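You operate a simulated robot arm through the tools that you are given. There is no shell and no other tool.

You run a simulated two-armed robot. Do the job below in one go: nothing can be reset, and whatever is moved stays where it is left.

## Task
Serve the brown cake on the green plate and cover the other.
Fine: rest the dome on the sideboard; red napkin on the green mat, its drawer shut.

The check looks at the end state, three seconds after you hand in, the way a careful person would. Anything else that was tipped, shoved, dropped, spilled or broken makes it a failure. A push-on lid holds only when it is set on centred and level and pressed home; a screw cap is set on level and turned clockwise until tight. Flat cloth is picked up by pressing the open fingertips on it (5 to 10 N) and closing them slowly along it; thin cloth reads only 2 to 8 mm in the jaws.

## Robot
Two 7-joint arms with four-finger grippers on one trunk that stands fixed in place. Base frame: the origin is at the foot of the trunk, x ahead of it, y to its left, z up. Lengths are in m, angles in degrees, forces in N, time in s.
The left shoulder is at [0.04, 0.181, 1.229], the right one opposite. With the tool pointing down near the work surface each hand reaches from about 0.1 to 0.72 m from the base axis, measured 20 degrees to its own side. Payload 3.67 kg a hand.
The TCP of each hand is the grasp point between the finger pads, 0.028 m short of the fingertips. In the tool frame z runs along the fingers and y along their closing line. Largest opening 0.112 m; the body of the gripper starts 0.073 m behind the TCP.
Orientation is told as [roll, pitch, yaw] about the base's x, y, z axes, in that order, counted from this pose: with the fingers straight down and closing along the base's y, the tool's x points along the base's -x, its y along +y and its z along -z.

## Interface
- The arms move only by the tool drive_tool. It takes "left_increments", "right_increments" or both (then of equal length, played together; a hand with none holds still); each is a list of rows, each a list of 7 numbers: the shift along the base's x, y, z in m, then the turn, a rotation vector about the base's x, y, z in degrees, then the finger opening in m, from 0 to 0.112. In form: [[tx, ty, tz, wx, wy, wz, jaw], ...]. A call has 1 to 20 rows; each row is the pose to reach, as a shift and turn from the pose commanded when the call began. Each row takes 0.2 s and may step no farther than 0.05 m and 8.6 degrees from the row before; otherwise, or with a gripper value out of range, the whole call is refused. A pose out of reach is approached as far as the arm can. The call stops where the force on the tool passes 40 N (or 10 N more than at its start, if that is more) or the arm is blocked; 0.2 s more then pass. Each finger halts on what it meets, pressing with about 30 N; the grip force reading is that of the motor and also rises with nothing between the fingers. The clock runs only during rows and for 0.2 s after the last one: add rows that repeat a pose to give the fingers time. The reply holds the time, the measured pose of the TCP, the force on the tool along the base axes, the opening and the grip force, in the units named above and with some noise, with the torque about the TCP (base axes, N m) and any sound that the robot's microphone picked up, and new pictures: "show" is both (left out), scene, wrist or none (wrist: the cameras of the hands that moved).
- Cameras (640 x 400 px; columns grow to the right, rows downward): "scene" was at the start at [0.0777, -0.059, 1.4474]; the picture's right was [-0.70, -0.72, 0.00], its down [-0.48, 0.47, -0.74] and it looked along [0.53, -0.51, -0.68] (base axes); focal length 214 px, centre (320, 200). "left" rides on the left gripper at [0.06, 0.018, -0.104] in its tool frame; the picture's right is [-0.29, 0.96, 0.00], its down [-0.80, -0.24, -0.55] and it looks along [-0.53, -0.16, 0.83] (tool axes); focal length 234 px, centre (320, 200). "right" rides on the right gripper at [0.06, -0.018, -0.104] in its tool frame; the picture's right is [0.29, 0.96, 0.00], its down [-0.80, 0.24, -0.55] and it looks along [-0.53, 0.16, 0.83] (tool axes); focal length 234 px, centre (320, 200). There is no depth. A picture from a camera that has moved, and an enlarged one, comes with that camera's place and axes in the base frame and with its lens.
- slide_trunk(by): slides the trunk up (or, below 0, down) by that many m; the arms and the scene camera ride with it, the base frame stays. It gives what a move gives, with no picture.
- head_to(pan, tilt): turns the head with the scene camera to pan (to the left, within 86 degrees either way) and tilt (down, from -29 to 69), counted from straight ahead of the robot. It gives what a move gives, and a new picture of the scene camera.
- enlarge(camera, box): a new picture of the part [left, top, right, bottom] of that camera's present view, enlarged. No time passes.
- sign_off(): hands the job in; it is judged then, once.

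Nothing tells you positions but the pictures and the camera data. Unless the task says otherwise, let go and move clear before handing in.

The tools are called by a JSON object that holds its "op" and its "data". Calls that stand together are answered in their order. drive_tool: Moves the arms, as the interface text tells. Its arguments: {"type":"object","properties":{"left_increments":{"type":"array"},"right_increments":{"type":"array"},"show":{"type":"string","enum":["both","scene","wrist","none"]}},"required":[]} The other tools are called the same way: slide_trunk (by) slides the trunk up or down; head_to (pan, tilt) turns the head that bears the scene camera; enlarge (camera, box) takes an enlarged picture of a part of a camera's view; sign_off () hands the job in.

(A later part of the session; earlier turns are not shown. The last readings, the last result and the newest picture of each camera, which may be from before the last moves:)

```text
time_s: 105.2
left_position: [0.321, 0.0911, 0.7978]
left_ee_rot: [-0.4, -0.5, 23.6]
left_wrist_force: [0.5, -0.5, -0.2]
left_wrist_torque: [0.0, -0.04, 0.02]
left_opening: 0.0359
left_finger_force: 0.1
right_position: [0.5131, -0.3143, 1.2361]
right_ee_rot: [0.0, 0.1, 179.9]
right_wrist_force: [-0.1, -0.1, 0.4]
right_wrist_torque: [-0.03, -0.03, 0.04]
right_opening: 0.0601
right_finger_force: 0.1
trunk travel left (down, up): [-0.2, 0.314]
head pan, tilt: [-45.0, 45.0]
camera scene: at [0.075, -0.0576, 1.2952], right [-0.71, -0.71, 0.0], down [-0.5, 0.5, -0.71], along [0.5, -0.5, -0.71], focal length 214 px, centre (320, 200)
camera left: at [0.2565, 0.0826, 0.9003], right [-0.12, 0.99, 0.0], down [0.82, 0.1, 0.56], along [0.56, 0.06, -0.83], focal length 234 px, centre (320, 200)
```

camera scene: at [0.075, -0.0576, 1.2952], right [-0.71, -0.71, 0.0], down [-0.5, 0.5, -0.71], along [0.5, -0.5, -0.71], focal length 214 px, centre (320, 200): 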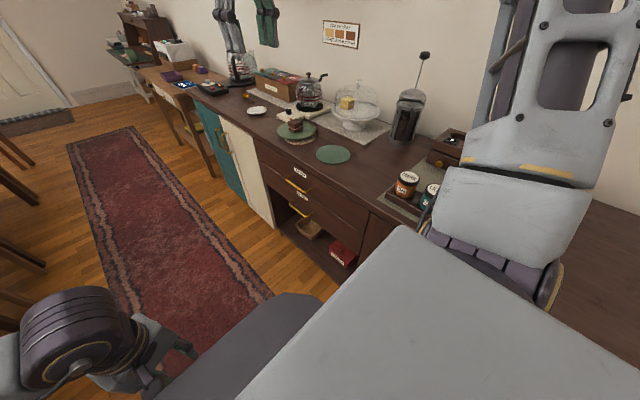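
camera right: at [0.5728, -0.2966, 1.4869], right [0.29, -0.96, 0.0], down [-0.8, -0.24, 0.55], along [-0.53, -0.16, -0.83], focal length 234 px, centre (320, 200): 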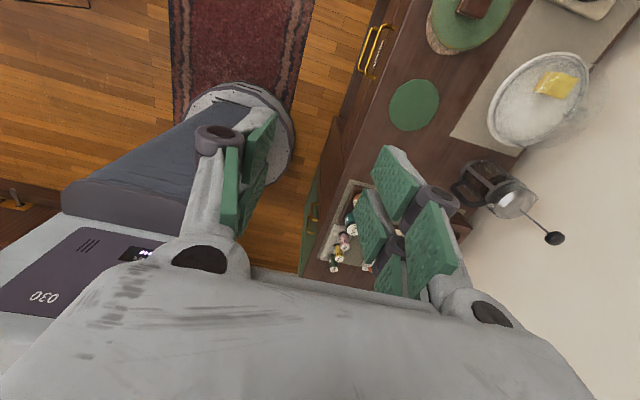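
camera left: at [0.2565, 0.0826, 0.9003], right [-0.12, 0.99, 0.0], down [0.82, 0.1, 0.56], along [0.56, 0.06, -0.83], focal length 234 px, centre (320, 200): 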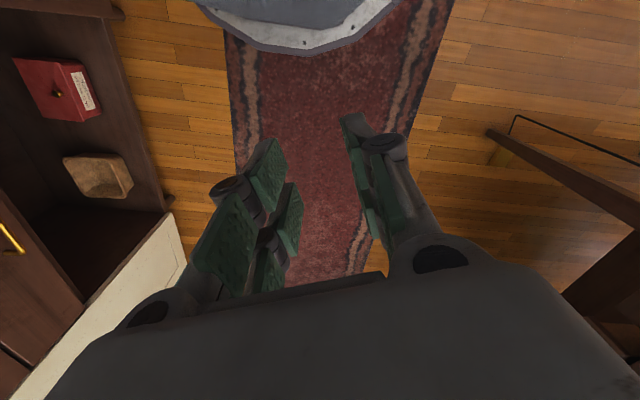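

Left is clear. Now I turn the right hand to yaw -145 and lower it in front of the drawers, moving the left further aside.

{"op": "drive_tool", "data": {"right_increments": [[0.013, 0.013, -0.03, 0, 0, 7, 0.06], [0.026, 0.026, -0.06, 0, 0, 14, 0.06], [0.04, 0.039, -0.09, 0, 0, 21, 0.06], [0.053, 0.052, -0.12, 0, 0, 28, 0.06], [0.067, 0.064, -0.15, 0, 0, 35, 0.06], [0.067, 0.064, -0.18, 0, 0, 35, 0.06]], "left_increments": [[0, 0.03, 0.02, 0, 0, 0, 0.036], [0, 0.06, 0.04, 0, 0, 0, 0.036], [0, 0.09, 0.06, 0, 0, 0, 0.036], [0, 0.12, 0.08, 0, 0, 0, 0.036], [0, 0.15, 0.1, 0, 0, 0, 0.036], [0, 0.15, 0.12, 0, 0, 0, 0.036]], "show": "scene"}}

{"op": "drive_tool", "data": {"right_increments": [[0.003, -0.005, -0.03, -6.4, -4.5, 0, 0.06], [0.006, -0.01, -0.06, -12.8, -9, 0, 0.06], [0.009, -0.015, -0.09, -19.2, -13.5, 0, 0.06], [0.012, -0.02, -0.12, -25.6, -18, 0, 0.06], [0.015, -0.025, -0.15, -32, -22.5, 0, 0.06], [0.018, -0.03, -0.18, -38.4, -27, 0, 0.06], [0.02, -0.04, -0.21, -45, -31.6, 0, 0.06], [0.02, -0.04, -0.23, -45, -31.6, 0, 0.06]]}}

```text
time_s: 106.6
left_position: [0.3342, 0.2399, 0.9145]
left_ee_rot: [-0.1, -0.4, 23.5]
left_wrist_force: [0.5, 0.0, -0.9]
left_wrist_torque: [0.02, -0.02, 0.0]
left_opening: 0.0361
left_finger_force: 0.1
left hand out of reach, approached as far as the arm can: row 3, 4, 5, 6
right_position: [0.581, -0.2536, 1.0538]
right_ee_rot: [0.0, 0.0, -144.9]
right_wrist_force: [0.8, -0.1, 0.2]
right_wrist_torque: [0.0, 0.03, 0.02]
right_opening: 0.0601
right_finger_force: 0.0
trunk travel left (down, up): [-0.2, 0.314]
head pan, tilt: [-45.0, 45.0]
camera scene: at [0.0759, -0.0592, 1.2951], right [-0.71, -0.71, 0.0], down [-0.5, 0.5, -0.71], along [0.5, -0.5, -0.71], focal length 214 px, centre (320, 200)
```

scene: 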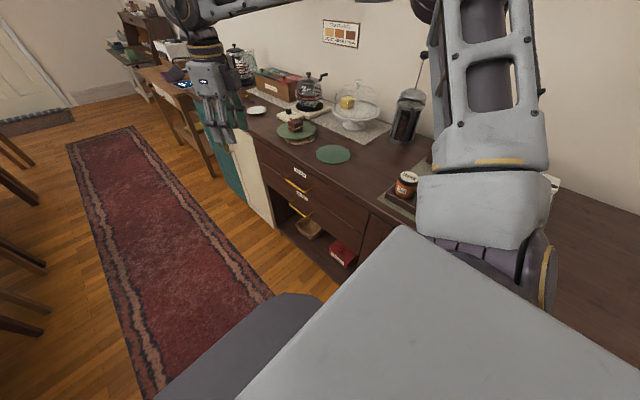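

```text
time_s: 108.4
left_position: [0.3348, 0.2397, 0.914]
left_ee_rot: [-0.3, -0.3, 23.7]
left_wrist_force: [-0.2, 0.2, 0.3]
left_wrist_torque: [-0.02, -0.03, 0.02]
left_opening: 0.036
left_finger_force: 0.1
right_position: [0.5976, -0.2913, 0.8275]
right_ee_rot: [55.0, 0.2, -144.9]
right_wrist_force: [-0.4, 0.4, 0.4]
right_wrist_torque: [0.0, -0.02, -0.03]
right_opening: 0.0602
right_finger_force: 0.1
right hand out of reach, approached as far as the arm can: row 8
trunk travel left (down, up): [-0.2, 0.314]
head pan, tilt: [-45.0, 45.0]
camera scene: at [0.0753, -0.0581, 1.2952], right [-0.71, -0.71, 0.0], down [-0.5, 0.5, -0.71], along [0.5, -0.5, -0.71], focal length 214 px, centre (320, 200)
camera right: at [0.5912, -0.1779, 0.8715], right [0.55, -0.29, 0.79], down [-0.84, -0.2, 0.51], along [0.01, -0.94, -0.35], focal length 234 px, centre (320, 200)
```

scene: 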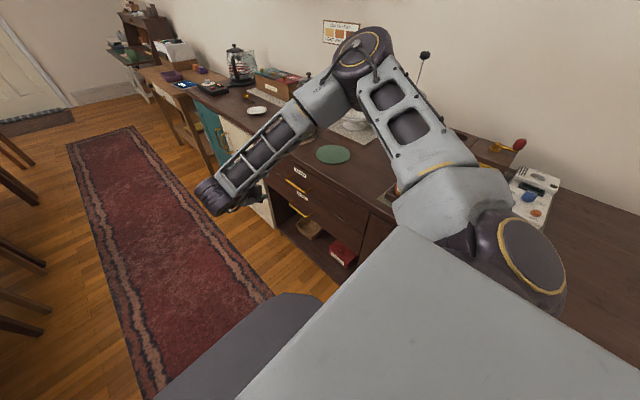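
right: 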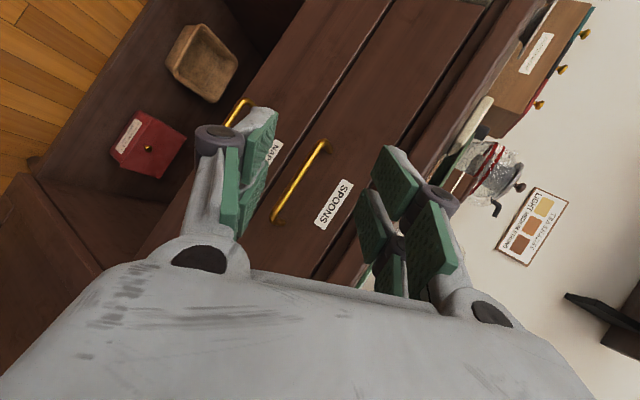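

The orientation is right but the arm flags a limit when lowering at this spot. I try going in toward the drawer instead, a little at a time.

{"op": "drive_tool", "data": {"right_increments": [[-0.01, -0.03, -0.02, 0, 0, 0, 0.06], [-0.02, -0.05, -0.04, 0, 0, 0, 0.06], [-0.03, -0.06, -0.07, 0, 0, 0, 0.06], [-0.03, -0.06, -0.07, 0, 0, 0, 0.06]]}}

```text
time_s: 109.4
left_position: [0.3336, 0.241, 0.9149]
left_ee_rot: [-0.3, -0.4, 23.6]
left_wrist_force: [-0.1, 1.1, 0.0]
left_wrist_torque: [-0.03, 0.04, 0.03]
left_opening: 0.0356
left_finger_force: 0.2
right_position: [0.5693, -0.3529, 0.7603]
right_ee_rot: [55.0, 0.1, -145.1]
right_wrist_force: [-0.3, -0.2, -0.4]
right_wrist_torque: [-0.01, 0.01, -0.01]
right_opening: 0.0601
right_finger_force: 0.1
trunk travel left (down, up): [-0.2, 0.314]
head pan, tilt: [-45.0, 45.0]
camera scene: at [0.0752, -0.0578, 1.2952], right [-0.71, -0.71, 0.0], down [-0.5, 0.5, -0.71], along [0.5, -0.5, -0.71], focal length 214 px, centre (320, 200)
camera right: at [0.5629, -0.2394, 0.8036], right [0.55, -0.28, 0.79], down [-0.83, -0.2, 0.51], along [0.01, -0.94, -0.35], focal length 234 px, centre (320, 200)
```

scene: 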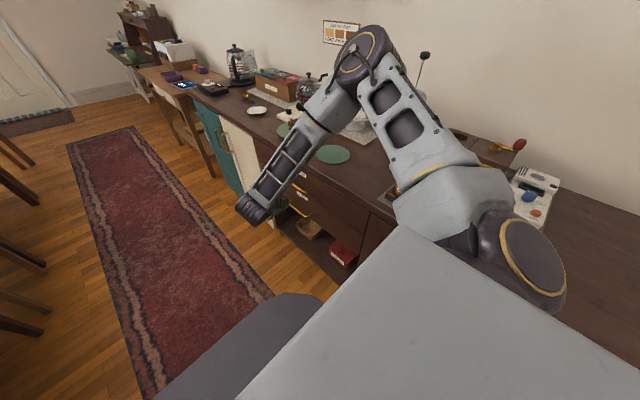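
right: 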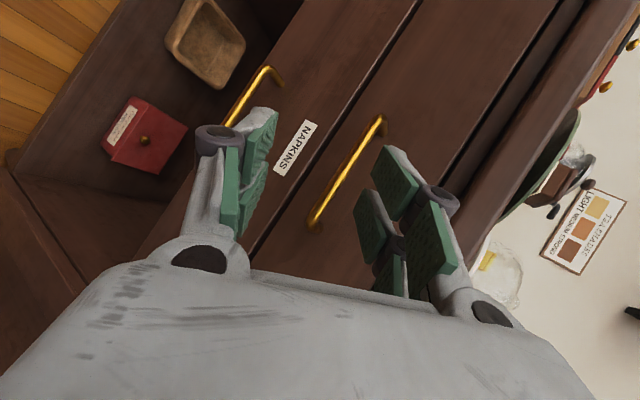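

That direction works. I continue down to a pre-grasp in front of the NAPKINS handle.

{"op": "drive_tool", "data": {"right_increments": [[-0.002, -0.005, -0.035, 0, 0, 0, 0.05], [-0.004, -0.012, -0.07, 0, 0, 0, 0.045], [-0.006, -0.02, -0.1, 0, 0, 0, 0.04], [-0.007, -0.03, -0.124, 0, 0, 0, 0.036], [-0.007, -0.03, -0.124, 0, 0, 0, 0.036]]}}

{"op": "enlarge", "data": {"camera": "right", "box": [200, 40, 440, 240]}}

{"op": "enlarge", "data": {"camera": "scene", "box": [230, 140, 340, 240]}}

```text
time_s: 110.6
left_position: [0.3349, 0.2409, 0.9125]
left_ee_rot: [-0.3, -0.3, 23.5]
left_wrist_force: [-0.3, 0.1, 0.4]
left_wrist_torque: [-0.01, 0.0, -0.03]
left_opening: 0.0358
left_finger_force: 0.1
right_position: [0.5395, -0.4136, 0.7008]
right_ee_rot: [54.9, 0.1, -144.9]
right_wrist_force: [-2.1, 3.1, -1.4]
right_wrist_torque: [0.0, -0.03, -0.06]
right_opening: 0.0348
right_finger_force: 0.0
right hand out of reach, approached as far as the arm can: row 1, 2, 3, 4, 5
trunk travel left (down, up): [-0.2, 0.314]
head pan, tilt: [-45.0, 45.0]
camera scene: at [0.0756, -0.0579, 1.2952], right [-0.71, -0.71, 0.0], down [-0.5, 0.5, -0.71], along [0.5, -0.5, -0.71], focal length 214 px, centre (320, 200)
camera right: at [0.5336, -0.3013, 0.744], right [0.55, -0.29, 0.78], down [-0.83, -0.2, 0.51], along [0.01, -0.94, -0.35], focal length 234 px, centre (320, 200)
```

scene: 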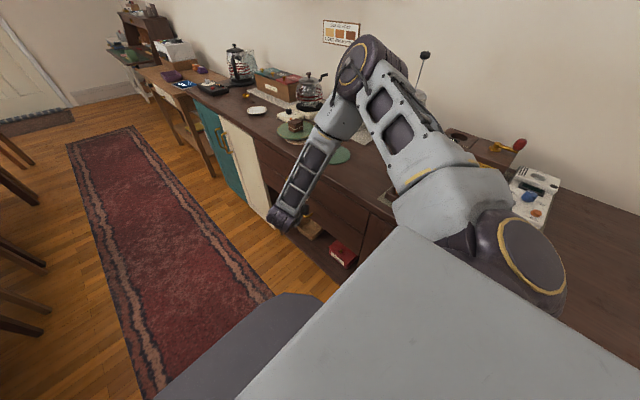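
right: 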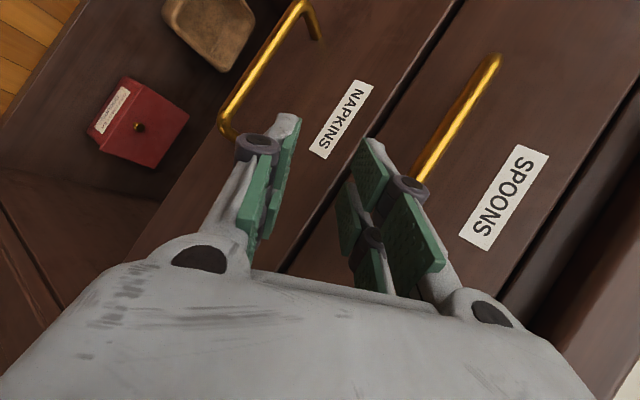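

```text
2.00 times, centred on (320, 140) of right
camera zoom: at [0.5336, -0.3013, 0.744], right [0.55, -0.29, 0.78], down [-0.83, -0.2, 0.51], along [0.01, -0.94, -0.35], focal length 468 px, centre (320, 320)
```

zoom: 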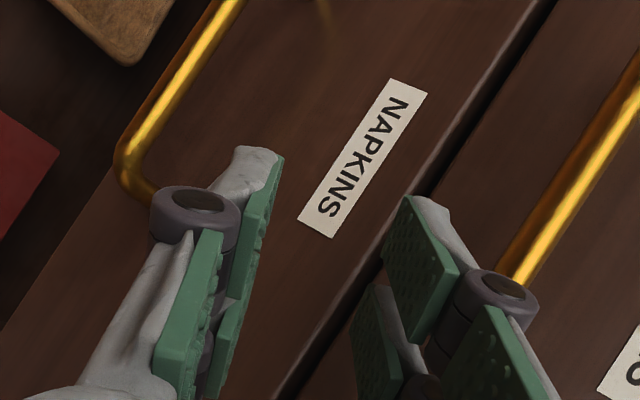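

```text
4.00 times, centred on (285, 190) of scene
camera zoom: at [0.0756, -0.0579, 1.2952], right [-0.71, -0.71, 0.0], down [-0.5, 0.5, -0.71], along [0.5, -0.5, -0.71], focal length 858 px, centre (460, 240)
```

zoom: 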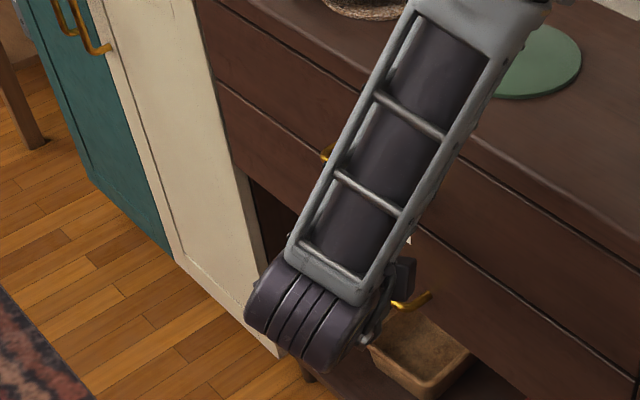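

The upper arm cannot swing low enough at this trunk height, so the hand drifted up beside the SPOONS handle with a light touch. I retreat along the finger axis, then lower the trunk.

{"op": "drive_tool", "data": {"right_increments": [[-0.012, 0.017, 0.014, 0, 0, 0, 0.035], [-0.024, 0.035, 0.028, 0, 0, 0, 0.035], [-0.04, 0.06, 0.045, 0, 0, 0, 0.035], [-0.045, 0.09, 0.05, 0, 0, 0, 0.035], [-0.045, 0.11, 0.05, 0, 0, 0, 0.035]]}}

{"op": "enlarge", "data": {"camera": "scene", "box": [230, 140, 340, 240]}}

```text
time_s: 111.8
left_position: [0.3339, 0.2405, 0.9146]
left_ee_rot: [-0.4, -0.2, 23.6]
left_wrist_force: [0.5, 0.0, -0.5]
left_wrist_torque: [0.01, -0.03, -0.02]
left_opening: 0.0359
left_finger_force: 0.0
right_position: [0.4949, -0.3113, 0.7608]
right_ee_rot: [54.8, 0.0, -144.9]
right_wrist_force: [-0.1, 0.5, 0.2]
right_wrist_torque: [-0.01, -0.01, -0.04]
right_opening: 0.0348
right_finger_force: 0.2
right hand out of reach, approached as far as the arm can: row 5
trunk travel left (down, up): [-0.2, 0.314]
head pan, tilt: [-45.0, 45.0]
camera scene: at [0.0751, -0.058, 1.2952], right [-0.71, -0.71, 0.0], down [-0.5, 0.5, -0.71], along [0.5, -0.5, -0.71], focal length 214 px, centre (320, 200)
camera right: at [0.4891, -0.1987, 0.8047], right [0.55, -0.29, 0.78], down [-0.83, -0.2, 0.51], along [0.01, -0.94, -0.35], focal length 234 px, centre (320, 200)
```

scene: 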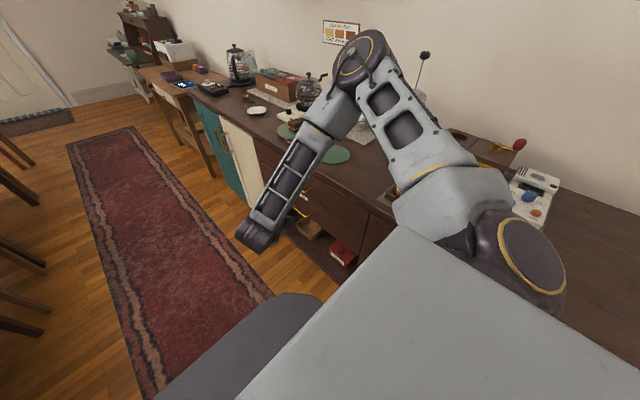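
right: 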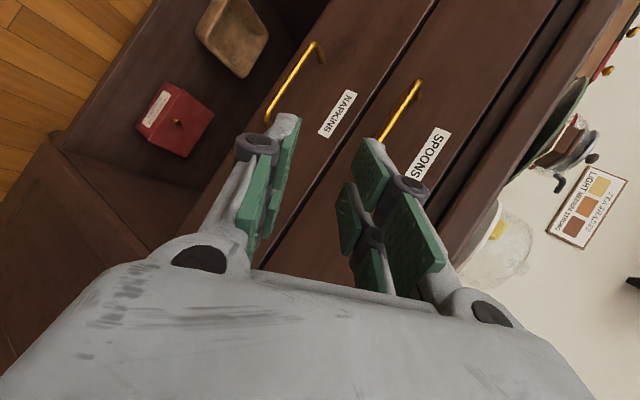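

```text
4.00 times, centred on (285, 190) of scene
camera zoom: at [0.0751, -0.058, 1.2952], right [-0.71, -0.71, 0.0], down [-0.5, 0.5, -0.71], along [0.5, -0.5, -0.71], focal length 858 px, centre (460, 240)
```

zoom: 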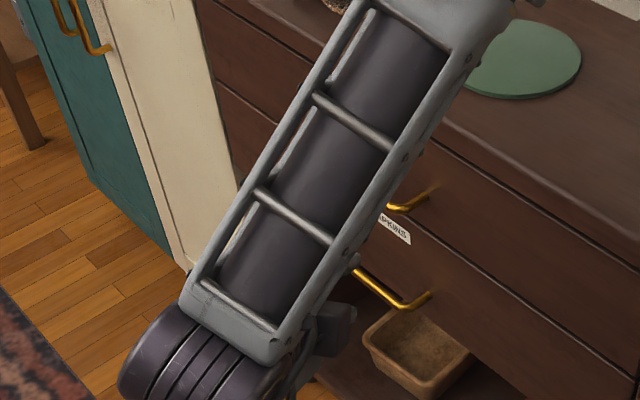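

The hand is clear and the drawers remain shut. I lower the trunk 15 cm; the hand descends with it in front of the drawers.

{"op": "slide_trunk", "data": {"by": -0.15}}

{"op": "drive_tool", "data": {"right_increments": [[0.015, 0.0, 0.005, 0, 0, 0, 0.04], [0.03, -0.01, 0.01, 0, 0, 0, 0.04], [0.045, -0.03, 0.015, 0, 0, 0, 0.04], [0.045, -0.03, 0.015, 0, 0, 0, 0.04]]}}

{"op": "enlarge", "data": {"camera": "right", "box": [200, 40, 440, 240]}}

```text
time_s: 113.6
left_position: [0.3347, 0.2414, 0.7619]
left_ee_rot: [-0.3, -0.3, 23.6]
left_wrist_force: [-0.3, 0.5, 0.2]
left_wrist_torque: [0.06, 0.01, 0.02]
left_opening: 0.036
left_finger_force: 0.0
right_position: [0.4958, -0.3118, 0.6083]
right_ee_rot: [54.8, 0.1, -144.9]
right_wrist_force: [0.4, -0.8, 0.0]
right_wrist_torque: [-0.01, 0.02, 0.01]
right_opening: 0.0349
right_finger_force: 0.0
trunk travel left (down, up): [-0.05, 0.464]
head pan, tilt: [-45.0, 45.0]
```

```text
time_s: 114.6
left_position: [0.3352, 0.2412, 0.7622]
left_ee_rot: [-0.3, -0.3, 23.5]
left_wrist_force: [-0.5, 0.3, -0.1]
left_wrist_torque: [-0.01, -0.01, 0.02]
left_opening: 0.0362
left_finger_force: 0.2
right_position: [0.5388, -0.342, 0.6247]
right_ee_rot: [54.8, 0.1, -144.9]
right_wrist_force: [0.3, -0.3, 0.0]
right_wrist_torque: [0.01, 0.01, 0.01]
right_opening: 0.0399
right_finger_force: 0.1
trunk travel left (down, up): [-0.05, 0.464]
head pan, tilt: [-45.0, 45.0]
camera scene: at [0.0756, -0.0581, 1.1436], right [-0.71, -0.71, 0.0], down [-0.5, 0.5, -0.71], along [0.5, -0.5, -0.71], focal length 214 px, centre (320, 200)
camera right: at [0.5327, -0.2281, 0.669], right [0.55, -0.29, 0.78], down [-0.83, -0.2, 0.51], along [0.01, -0.94, -0.35], focal length 234 px, centre (320, 200)
```

scene: 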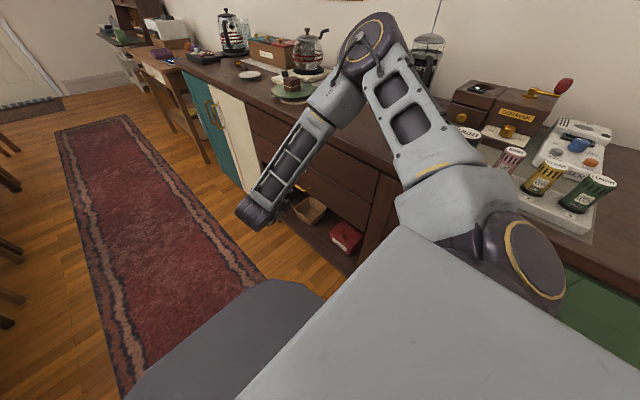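
right: 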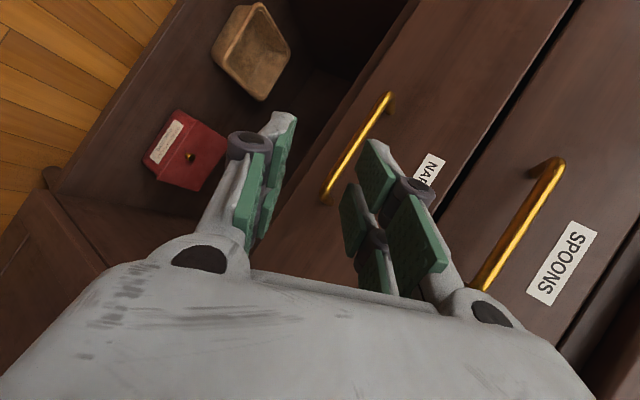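

```text
2.00 times, centred on (320, 140) of right
camera zoom: at [0.5327, -0.2281, 0.669], right [0.55, -0.29, 0.78], down [-0.83, -0.2, 0.51], along [0.01, -0.94, -0.35], focal length 468 px, centre (320, 320)
```

zoom: 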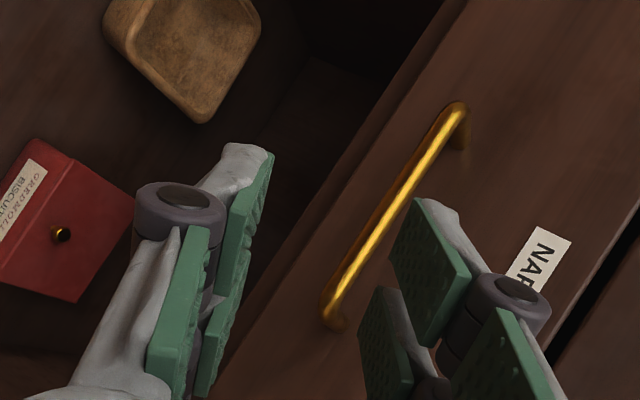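

The hand is in reach now with the NAPKINS bar at z≈0.592. I turn it 20° more square to the drawer and line up a pre-grasp.

{"op": "drive_tool", "data": {"right_increments": [[0.015, -0.005, 0.005, 0, 0, -6.7, 0.04], [0.03, -0.015, 0.01, 0, 0, -13.4, 0.04], [0.044, -0.0327, 0.0132, 0, 0, -20, 0.04], [0.044, -0.0327, 0.0132, 0, 0, -20, 0.04]]}}

{"op": "enlarge", "data": {"camera": "right", "box": [200, 40, 440, 240]}}

```text
time_s: 115.6
left_position: [0.3348, 0.2411, 0.7621]
left_ee_rot: [-0.3, -0.3, 23.5]
left_wrist_force: [-0.7, 0.7, 0.1]
left_wrist_torque: [-0.01, 0.02, 0.02]
left_opening: 0.0361
left_finger_force: 0.0
right_position: [0.5799, -0.378, 0.6405]
right_ee_rot: [54.7, 0.1, -165.1]
right_wrist_force: [0.1, 0.0, 1.4]
right_wrist_torque: [0.0, 0.02, 0.01]
right_opening: 0.0401
right_finger_force: 0.1
right hand out of reach, approached as far as the arm can: row 3, 4
trunk travel left (down, up): [-0.05, 0.464]
head pan, tilt: [-45.0, 45.0]
camera scene: at [0.0755, -0.0581, 1.1437], right [-0.71, -0.71, 0.0], down [-0.5, 0.5, -0.71], along [0.5, -0.5, -0.71], focal length 214 px, centre (320, 200)
camera right: at [0.613, -0.2705, 0.6846], right [0.42, -0.46, 0.78], down [-0.85, 0.1, 0.51], along [-0.31, -0.88, -0.35], focal length 234 px, centre (320, 200)
```

scene: 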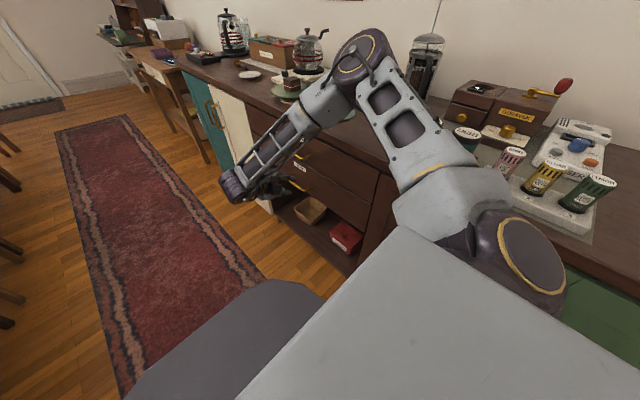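
right: 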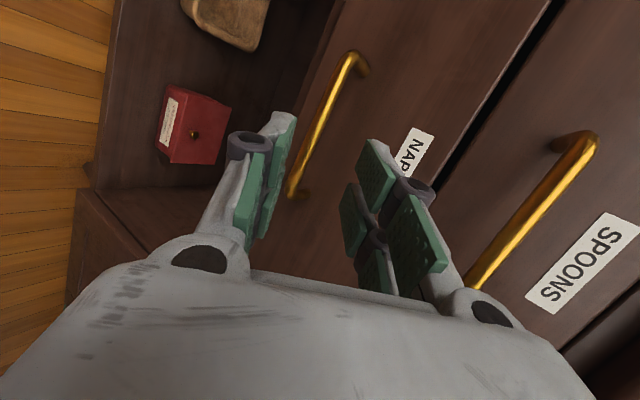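

```text
2.00 times, centred on (320, 140) of right
camera zoom: at [0.613, -0.2705, 0.6846], right [0.42, -0.46, 0.78], down [-0.85, 0.1, 0.51], along [-0.31, -0.88, -0.35], focal length 468 px, centre (320, 320)
```

zoom: 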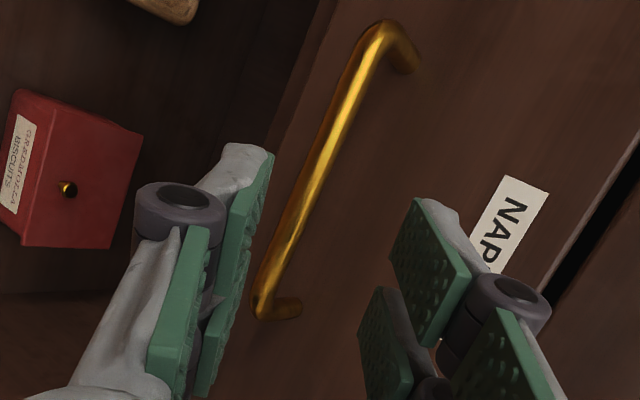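

The bar is between the fingers and the tool axis is within 4 mm of it. I advance onto the bar with a 28 mm opening.

{"op": "drive_tool", "data": {"right_increments": [[0.0, 0.0, -0.004, 0, 0, 0, 0.034], [0.004, -0.0145, -0.0148, 0, 0, 0, 0.03], [0.0085, -0.029, -0.0256, 0, 0, 0, 0.028], [0.0127, -0.0434, -0.0364, 0, 0, 0, 0.028], [0.0127, -0.0434, -0.0364, 0, 0, 0, 0.028]]}}

{"op": "enlarge", "data": {"camera": "right", "box": [200, 60, 440, 260]}}

{"op": "enlarge", "data": {"camera": "scene", "box": [220, 130, 330, 230]}}

```text
time_s: 116.8
left_position: [0.3353, 0.2411, 0.7622]
left_ee_rot: [-0.1, -0.3, 23.5]
left_wrist_force: [-0.2, 0.4, -1.1]
left_wrist_torque: [-0.01, -0.04, 0.0]
left_opening: 0.036
left_finger_force: 0.1
right_position: [0.5892, -0.4254, 0.6098]
right_ee_rot: [54.7, 0.1, -164.8]
right_wrist_force: [3.3, 7.1, -12.2]
right_wrist_torque: [0.28, -0.45, -0.01]
right_opening: 0.035
right_finger_force: 6.8
right hand out of reach, approached as far as the arm can: row 2, 3, 4, 5
trunk travel left (down, up): [-0.05, 0.464]
head pan, tilt: [-45.0, 45.0]
camera scene: at [0.0766, -0.0583, 1.1434], right [-0.71, -0.71, 0.0], down [-0.5, 0.5, -0.71], along [0.5, -0.5, -0.71], focal length 214 px, centre (320, 200)
camera right: at [0.6226, -0.3179, 0.6538], right [0.42, -0.46, 0.78], down [-0.85, 0.09, 0.52], along [-0.31, -0.88, -0.35], focal length 234 px, centre (320, 200)
```

scene: 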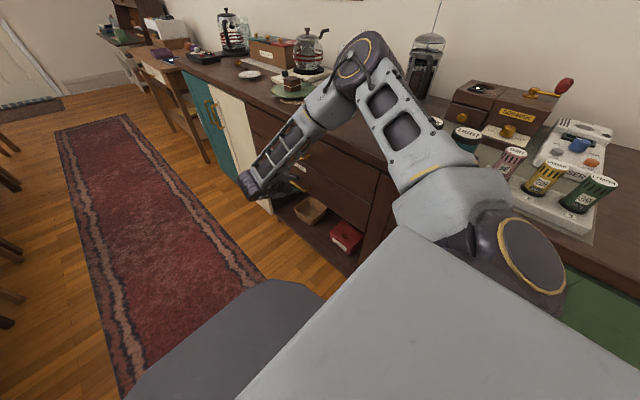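
right: 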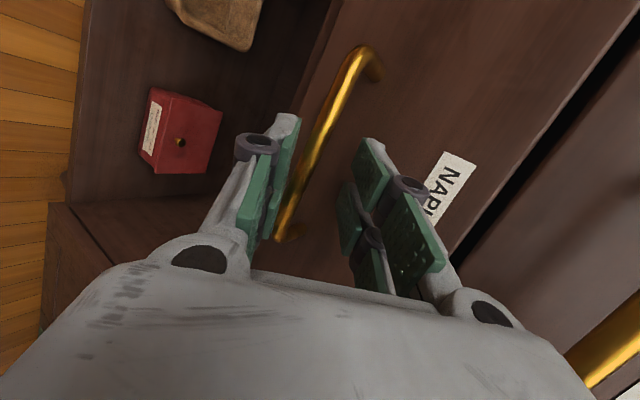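

```text
2.00 times, centred on (320, 160) of right
camera zoom: at [0.6226, -0.3179, 0.6538], right [0.42, -0.46, 0.78], down [-0.85, 0.09, 0.52], along [-0.31, -0.88, -0.35], focal length 468 px, centre (320, 280)
```

zoom: 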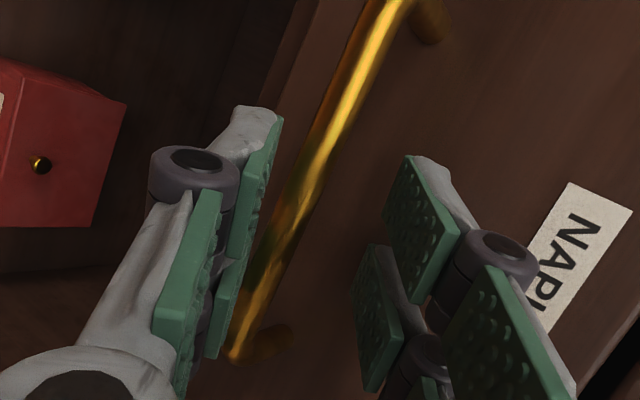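

```text
4.00 times, centred on (275, 180) of scene
camera zoom: at [0.0766, -0.0583, 1.1434], right [-0.71, -0.71, 0.0], down [-0.5, 0.5, -0.71], along [0.5, -0.5, -0.71], focal length 858 px, centre (500, 280)
```

zoom: 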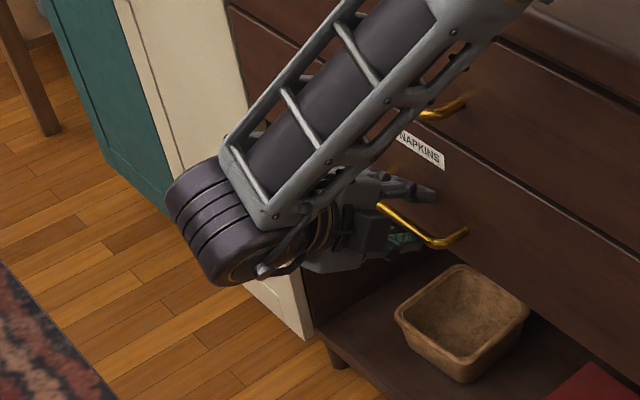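

The lower finger touches the bar because the hand is about 1 cm too high. I open slightly and lower the trunk 1 cm to centre the bar.

{"op": "drive_tool", "data": {"right_increments": [[0.0, 0.004, 0.0, 0, 0, 0, 0.04], [0.0, 0.004, 0.0, 0, 0, 0, 0.04]], "show": "none"}}

{"op": "slide_trunk", "data": {"by": -0.01}}

{"op": "enlarge", "data": {"camera": "right", "box": [200, 60, 440, 260]}}

```text
time_s: 117.4
left_position: [0.334, 0.241, 0.7625]
left_ee_rot: [-0.3, -0.2, 23.5]
left_wrist_force: [0.0, 0.2, -0.4]
left_wrist_torque: [0.02, 0.01, -0.01]
left_opening: 0.036
left_finger_force: 0.0
right_position: [0.5888, -0.4233, 0.6128]
right_ee_rot: [54.8, 0.1, -164.9]
right_wrist_force: [-0.5, 0.2, -1.1]
right_wrist_torque: [0.0, 0.0, 0.02]
right_opening: 0.0398
right_finger_force: 0.2
trunk travel left (down, up): [-0.05, 0.464]
head pan, tilt: [-45.0, 45.0]
```

```text
time_s: 118.0
left_position: [0.3347, 0.2406, 0.7534]
left_ee_rot: [-0.3, -0.3, 23.5]
left_wrist_force: [0.9, -0.9, -0.7]
left_wrist_torque: [-0.01, 0.01, 0.0]
left_opening: 0.036
left_finger_force: 0.0
right_position: [0.5879, -0.4233, 0.6023]
right_ee_rot: [54.8, 0.1, -164.9]
right_wrist_force: [0.0, 0.8, -0.3]
right_wrist_torque: [0.02, 0.0, -0.01]
right_opening: 0.0401
right_finger_force: 0.0
trunk travel left (down, up): [-0.04, 0.474]
head pan, tilt: [-45.0, 45.0]
```

```text
2.00 times, centred on (320, 160) of right
camera zoom: at [0.621, -0.3147, 0.6469], right [0.42, -0.46, 0.78], down [-0.85, 0.09, 0.51], along [-0.31, -0.88, -0.35], focal length 468 px, centre (320, 280)
```

zoom: 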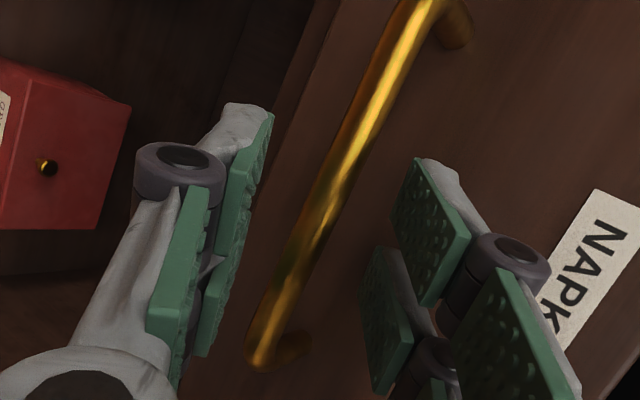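

The bar is now centred but about 6 mm beyond the fingertips. I advance another 12 mm along the axis.

{"op": "drive_tool", "data": {"right_increments": [[0.001, -0.005, -0.0035, 0, 0, 0, 0.04], [0.0025, -0.0105, -0.0065, 0, 0, 0, 0.036], [0.0025, -0.0105, -0.0065, 0, 0, 0, 0.036]]}}

{"op": "enlarge", "data": {"camera": "right", "box": [200, 60, 440, 260]}}

```text
time_s: 118.8
left_position: [0.3342, 0.2411, 0.7527]
left_ee_rot: [-0.3, -0.3, 23.6]
left_wrist_force: [0.6, -1.0, 0.2]
left_wrist_torque: [-0.02, 0.03, 0.02]
left_opening: 0.0362
left_finger_force: 0.1
right_position: [0.5912, -0.4342, 0.596]
right_ee_rot: [54.7, 0.2, -164.8]
right_wrist_force: [1.2, 4.1, 1.5]
right_wrist_torque: [-0.07, 0.02, 0.0]
right_opening: 0.0383
right_finger_force: 0.0
trunk travel left (down, up): [-0.04, 0.474]
head pan, tilt: [-45.0, 45.0]
camera scene: at [0.0756, -0.0578, 1.1338], right [-0.71, -0.71, 0.0], down [-0.5, 0.5, -0.71], along [0.5, -0.5, -0.71], focal length 214 px, centre (320, 200)
camera right: at [0.6233, -0.3263, 0.6406], right [0.42, -0.46, 0.78], down [-0.85, 0.09, 0.51], along [-0.31, -0.88, -0.35], focal length 234 px, centre (320, 200)
```

scene: 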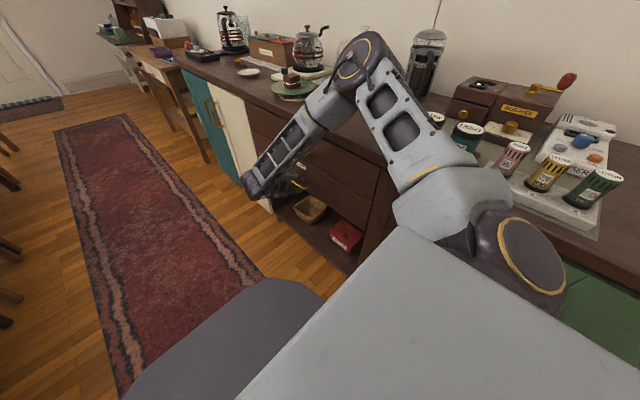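
right: 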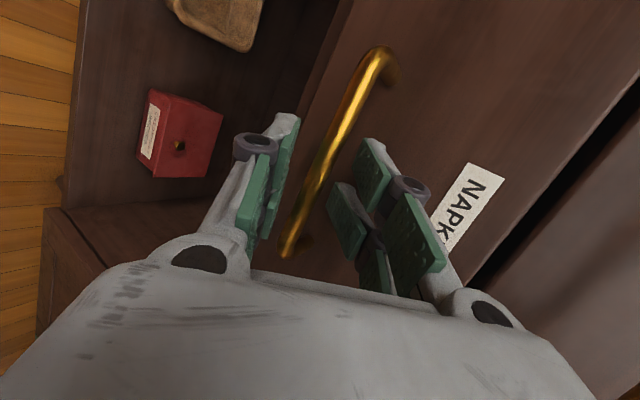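

```text
2.00 times, centred on (320, 160) of right
camera zoom: at [0.6233, -0.3263, 0.6406], right [0.42, -0.46, 0.78], down [-0.85, 0.09, 0.51], along [-0.31, -0.88, -0.35], focal length 468 px, centre (320, 280)
```

zoom: 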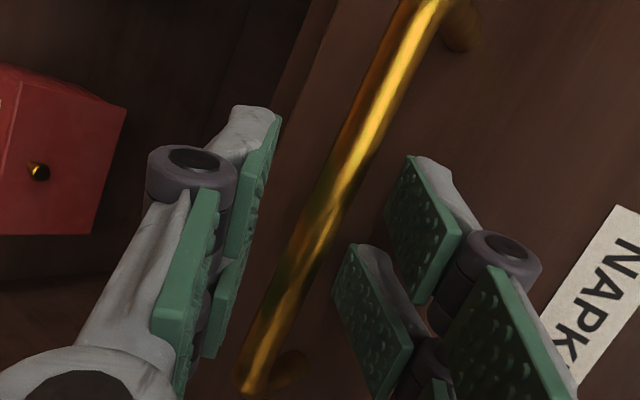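

The bar is between the fingers with a light touch on the face. I close on it.

{"op": "drive_tool", "data": {"right_increments": [[0, 0, 0, 0, 0, 0, 0.03], [0, 0, 0, 0, 0, 0, 0.022], [0, 0, 0, 0, 0, 0, 0.015], [0, 0, 0, 0, 0, 0, 0.01], [0, 0, 0, 0, 0, 0, 0.004], [0, 0, 0, 0, 0, 0, 0.004]], "show": "wrist"}}

{"op": "enlarge", "data": {"camera": "right", "box": [200, 60, 440, 260]}}

```text
time_s: 120.2
left_position: [0.3344, 0.2414, 0.7512]
left_ee_rot: [-0.2, -0.3, 23.6]
left_wrist_force: [0.3, 0.8, -1.0]
left_wrist_torque: [0.01, 0.02, 0.0]
left_opening: 0.0358
left_finger_force: 0.0
right_position: [0.5888, -0.4344, 0.5932]
right_ee_rot: [54.4, 0.0, -164.9]
right_wrist_force: [-12.0, 14.3, -27.2]
right_wrist_torque: [0.12, -2.16, -1.26]
right_opening: 0.0175
right_finger_force: 44.6
trunk travel left (down, up): [-0.04, 0.474]
head pan, tilt: [-45.0, 45.0]
camera right: at [0.6225, -0.3262, 0.638], right [0.42, -0.46, 0.78], down [-0.85, 0.09, 0.52], along [-0.31, -0.88, -0.35], focal length 234 px, centre (320, 200)
```

right: 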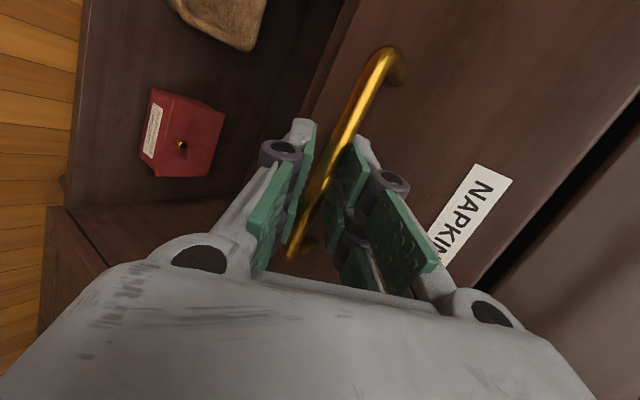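

```text
2.00 times, centred on (320, 160) of right
camera zoom: at [0.6225, -0.3262, 0.638], right [0.42, -0.46, 0.78], down [-0.85, 0.09, 0.52], along [-0.31, -0.88, -0.35], focal length 468 px, centre (320, 280)
```

zoom: 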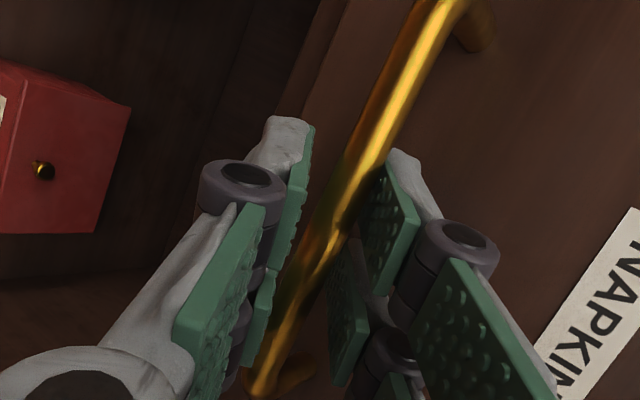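

The bar is gripped, but the hand is strained because it sits slightly high. I relieve that by lowering the trunk 5 mm, then start pulling the drawer gently.

{"op": "slide_trunk", "data": {"by": -0.005}}

{"op": "drive_tool", "data": {"right_increments": [[0, 0, 0, 0, 0, 0, 0.012], [0, 0.006, 0, 0, 0, 0, 0.01], [0, 0.012, 0, 0, 0, 0, 0.008]]}}

```text
time_s: 120.7
left_position: [0.3327, 0.241, 0.7477]
left_ee_rot: [-0.3, -0.2, 23.5]
left_wrist_force: [0.3, -0.1, -0.3]
left_wrist_torque: [-0.01, -0.04, 0.01]
left_opening: 0.0359
left_finger_force: 0.1
right_position: [0.5891, -0.4343, 0.595]
right_ee_rot: [54.8, 0.3, -165.0]
right_wrist_force: [-20.1, 17.2, -3.4]
right_wrist_torque: [0.16, -1.17, -2.61]
right_opening: 0.017
right_finger_force: 44.5
trunk travel left (down, up): [-0.035, 0.479]
head pan, tilt: [-45.0, 45.0]
```

```text
time_s: 121.5
left_position: [0.3342, 0.2405, 0.7473]
left_ee_rot: [-0.2, -0.4, 23.6]
left_wrist_force: [0.2, -0.3, -0.1]
left_wrist_torque: [0.0, 0.03, -0.01]
left_opening: 0.0361
left_finger_force: 0.1
right_position: [0.5906, -0.4249, 0.5931]
right_ee_rot: [54.4, 0.2, -164.6]
right_wrist_force: [2.8, -1.6, -16.0]
right_wrist_torque: [0.14, -1.23, -2.47]
right_opening: 0.0175
right_finger_force: 44.9
right hand out of reach, approached as far as the arm can: row 3
trunk travel left (down, up): [-0.035, 0.479]
head pan, tilt: [-45.0, 45.0]
camera scene: at [0.0773, -0.0591, 1.1286], right [-0.71, -0.71, 0.0], down [-0.5, 0.5, -0.71], along [0.5, -0.5, -0.71], focal length 214 px, centre (320, 200)
camera right: at [0.622, -0.3171, 0.6382], right [0.42, -0.46, 0.78], down [-0.85, 0.09, 0.51], along [-0.31, -0.88, -0.36], focal length 234 px, centre (320, 200)
```

scene: 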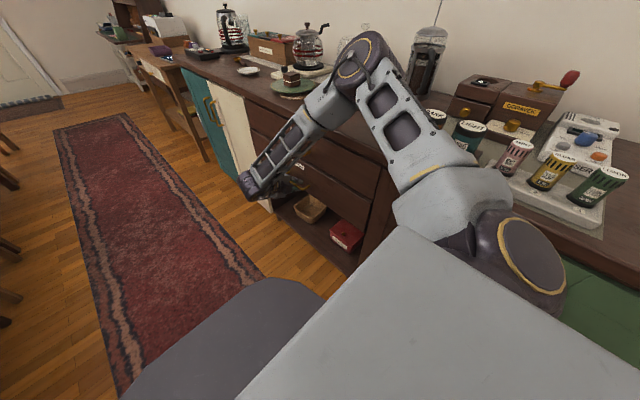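
right: 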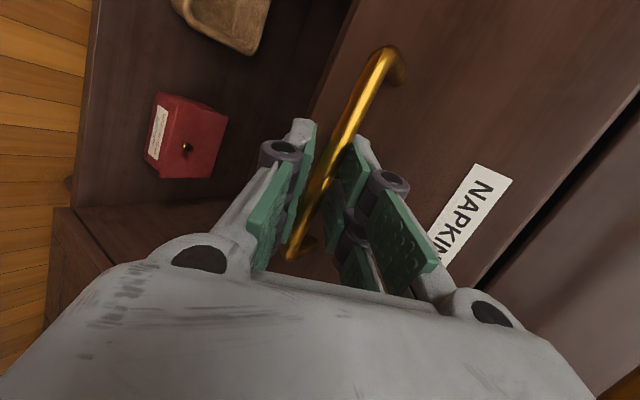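

The drawer started to move with the hand. To stay within the wrist's range I now pull while tilting the hand gradually steeper, letting the round bar pivot in the grip.

{"op": "drive_tool", "data": {"right_increments": [[0, 0.008, 0.001, 3.6, 1.0, 0, 0.014], [0, 0.016, 0.002, 7.2, 2.0, 0, 0.014], [0, 0.025, 0.003, 10.9, 2.9, 0, 0.014], [0, 0.036, 0.0035, 14.5, 3.9, 0, 0.014]]}}

{"op": "enlarge", "data": {"camera": "scene", "box": [230, 120, 350, 240]}}

```text
time_s: 122.5
left_position: [0.3359, 0.2397, 0.7483]
left_ee_rot: [-0.2, -0.2, 23.6]
left_wrist_force: [0.1, 0.4, -0.4]
left_wrist_torque: [0.0, -0.01, 0.02]
left_opening: 0.036
left_finger_force: 0.0
right_position: [0.5903, -0.3891, 0.5962]
right_ee_rot: [39.5, 0.1, -164.8]
right_wrist_force: [11.6, -0.5, -29.6]
right_wrist_torque: [0.05, -2.31, -0.98]
right_opening: 0.0204
right_finger_force: 44.8
trunk travel left (down, up): [-0.035, 0.479]
head pan, tilt: [-45.0, 45.0]
camera scene: at [0.0786, -0.0596, 1.1285], right [-0.71, -0.71, 0.0], down [-0.5, 0.5, -0.7], along [0.5, -0.5, -0.71], focal length 214 px, centre (320, 200)
camera right: at [0.6261, -0.296, 0.6636], right [0.47, -0.64, 0.61], down [-0.81, -0.05, 0.58], along [-0.34, -0.77, -0.54], focal length 234 px, centre (320, 200)
```

scene: 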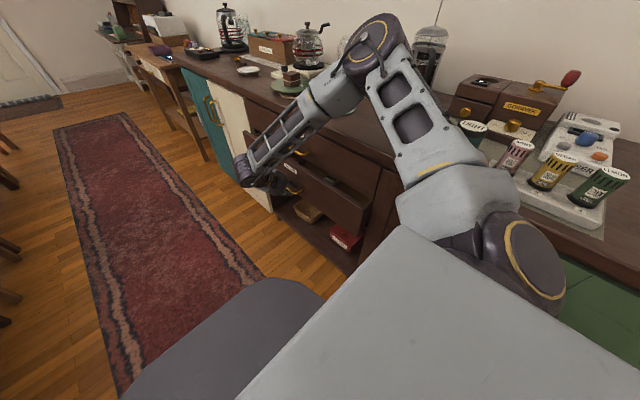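
right: 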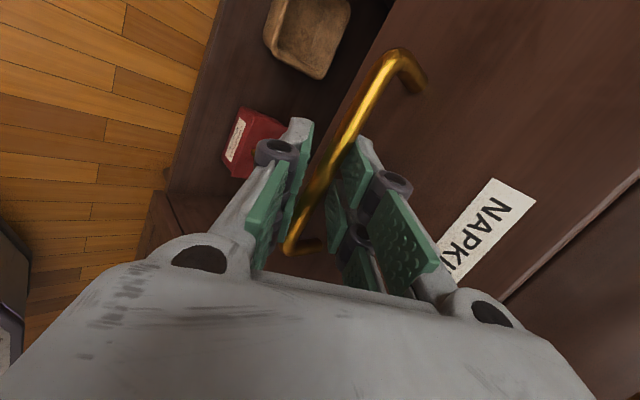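

```text
3.33 times, centred on (290, 180) of scene
camera zoom: at [0.0786, -0.0596, 1.1285], right [-0.71, -0.71, 0.0], down [-0.5, 0.5, -0.7], along [0.5, -0.5, -0.71], focal length 715 px, centre (420, 267)
```

zoom: 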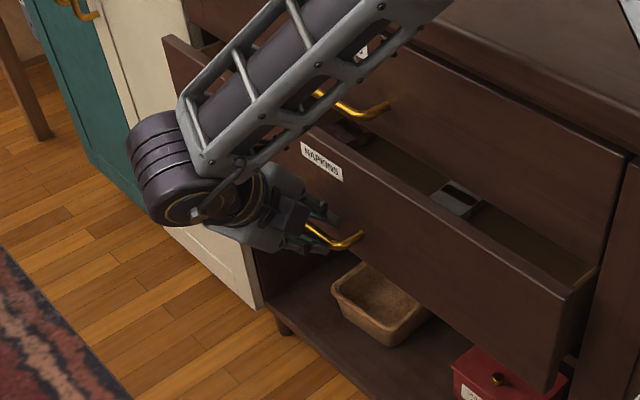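

The drawer is opening and I can see inside. I keep pulling while tilting the hand steeper.

{"op": "drive_tool", "data": {"right_increments": [[0, 0.0, -0.003, 0, 0, 0, 0.019], [0, 0.01, -0.003, 3.9, 1.0, 0, 0.019], [0, 0.02, -0.002, 7.7, 2.1, 0, 0.019], [0, 0.031, -0.002, 11.6, 3.1, 0, 0.019], [0, 0.044, -0.002, 11.6, 3.1, 0, 0.019]]}}

{"op": "enlarge", "data": {"camera": "scene", "box": [230, 120, 350, 240]}}

```text
time_s: 123.7
left_position: [0.3346, 0.2413, 0.747]
left_ee_rot: [-0.4, -0.4, 23.6]
left_wrist_force: [0.3, 0.2, -0.1]
left_wrist_torque: [0.04, -0.01, 0.03]
left_opening: 0.0359
left_finger_force: 0.1
right_position: [0.5858, -0.3442, 0.5983]
right_ee_rot: [27.7, 0.5, -165.0]
right_wrist_force: [11.7, 2.5, 9.6]
right_wrist_torque: [-0.11, -2.08, -1.62]
right_opening: 0.0216
right_finger_force: 45.2
trunk travel left (down, up): [-0.035, 0.479]
head pan, tilt: [-45.0, 45.0]
camera scene: at [0.0755, -0.0574, 1.129], right [-0.71, -0.71, 0.0], down [-0.5, 0.5, -0.71], along [0.5, -0.5, -0.71], focal length 214 px, centre (320, 200)
camera right: at [0.628, -0.2664, 0.6817], right [0.5, -0.74, 0.45], down [-0.79, -0.17, 0.6], along [-0.37, -0.65, -0.67], focal length 234 px, centre (320, 200)
```

scene: 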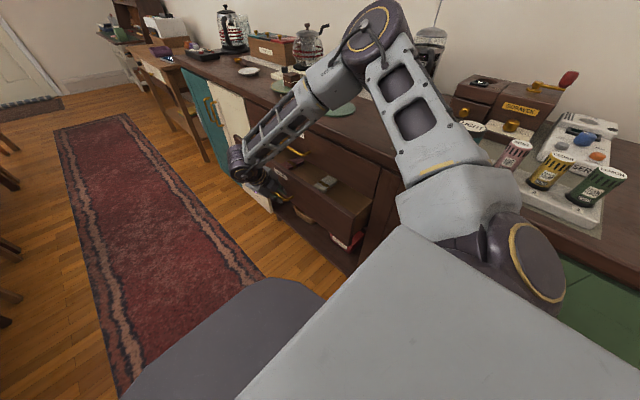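
right: 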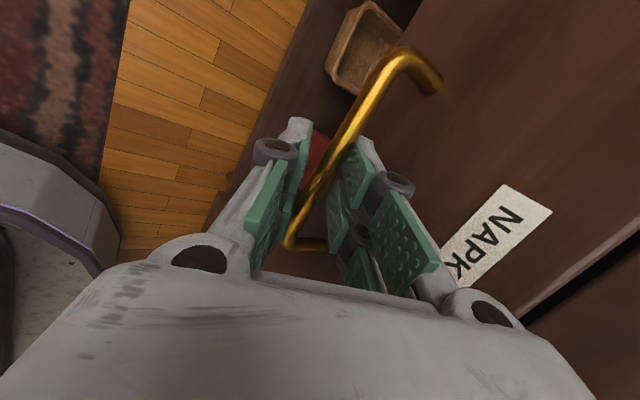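

```text
3.33 times, centred on (290, 180) of scene
camera zoom: at [0.0755, -0.0574, 1.129], right [-0.71, -0.71, 0.0], down [-0.5, 0.5, -0.71], along [0.5, -0.5, -0.71], focal length 715 px, centre (420, 267)
```

zoom: 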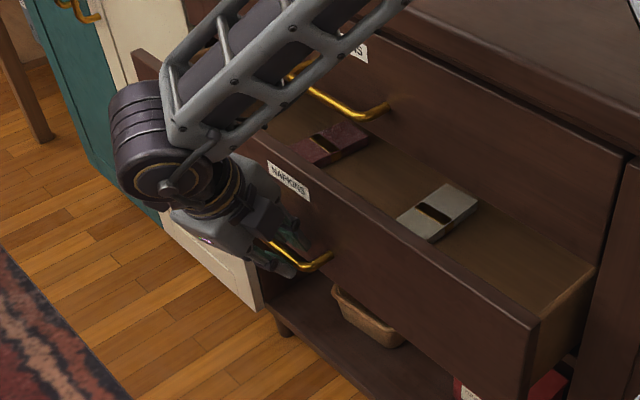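

Inside I see a red folded napkin near the back left and a white one on the right. I pull further so the red one comes out from under the counter.

{"op": "drive_tool", "data": {"right_increments": [[0, 0.014, 0.0, 2.2, 0.6, 0, 0.019], [0, 0.029, 0.0, 4.4, 1.2, 0, 0.019], [0, 0.044, 0.0, 6.6, 1.8, 0, 0.019], [0, 0.059, 0.001, 8.8, 2.4, 0, 0.019], [0, 0.074, 0.001, 11, 3.0, 0, 0.019], [0, 0.089, 0.001, 13.2, 3.5, 0, 0.019], [0, 0.105, 0.001, 15.2, 4.1, 0, 0.019], [0, 0.105, 0.001, 15.2, 4.1, 0, 0.019]]}}

{"op": "enlarge", "data": {"camera": "scene", "box": [210, 120, 350, 260]}}

```text
time_s: 125.5
left_position: [0.3342, 0.2411, 0.7475]
left_ee_rot: [-0.3, -0.4, 23.7]
left_wrist_force: [-1.0, 0.2, 0.2]
left_wrist_torque: [-0.03, 0.02, 0.02]
left_opening: 0.0359
left_finger_force: 0.1
right_position: [0.5883, -0.2392, 0.596]
right_ee_rot: [12.0, 0.1, -165.0]
right_wrist_force: [5.0, 1.0, -1.1]
right_wrist_torque: [-0.03, -1.65, -1.99]
right_opening: 0.0231
right_finger_force: 45.4
trunk travel left (down, up): [-0.035, 0.479]
head pan, tilt: [-45.0, 45.0]
camera scene: at [0.0758, -0.0581, 1.1288], right [-0.71, -0.71, 0.0], down [-0.5, 0.5, -0.71], along [0.5, -0.5, -0.71], focal length 214 px, centre (320, 200)
camera right: at [0.6356, -0.1853, 0.694], right [0.52, -0.83, 0.2], down [-0.74, -0.32, 0.59], along [-0.43, -0.45, -0.78], focal length 234 px, centre (320, 200)
```

scene: 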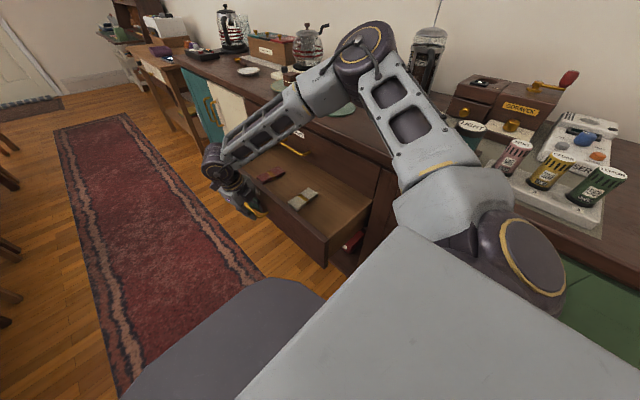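
right: 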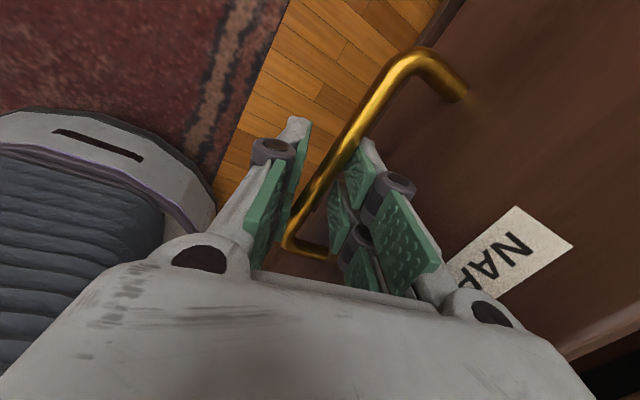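

```text
2.86 times, centred on (280, 190) of scene
camera zoom: at [0.0758, -0.0581, 1.1288], right [-0.71, -0.71, 0.0], down [-0.5, 0.5, -0.71], along [0.5, -0.5, -0.71], focal length 613 px, centre (434, 229)
```

zoom: 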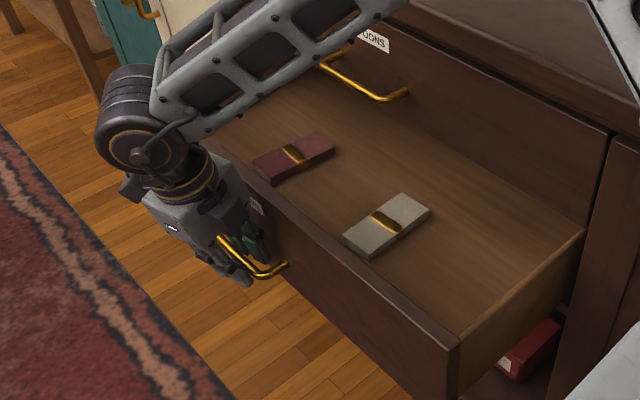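

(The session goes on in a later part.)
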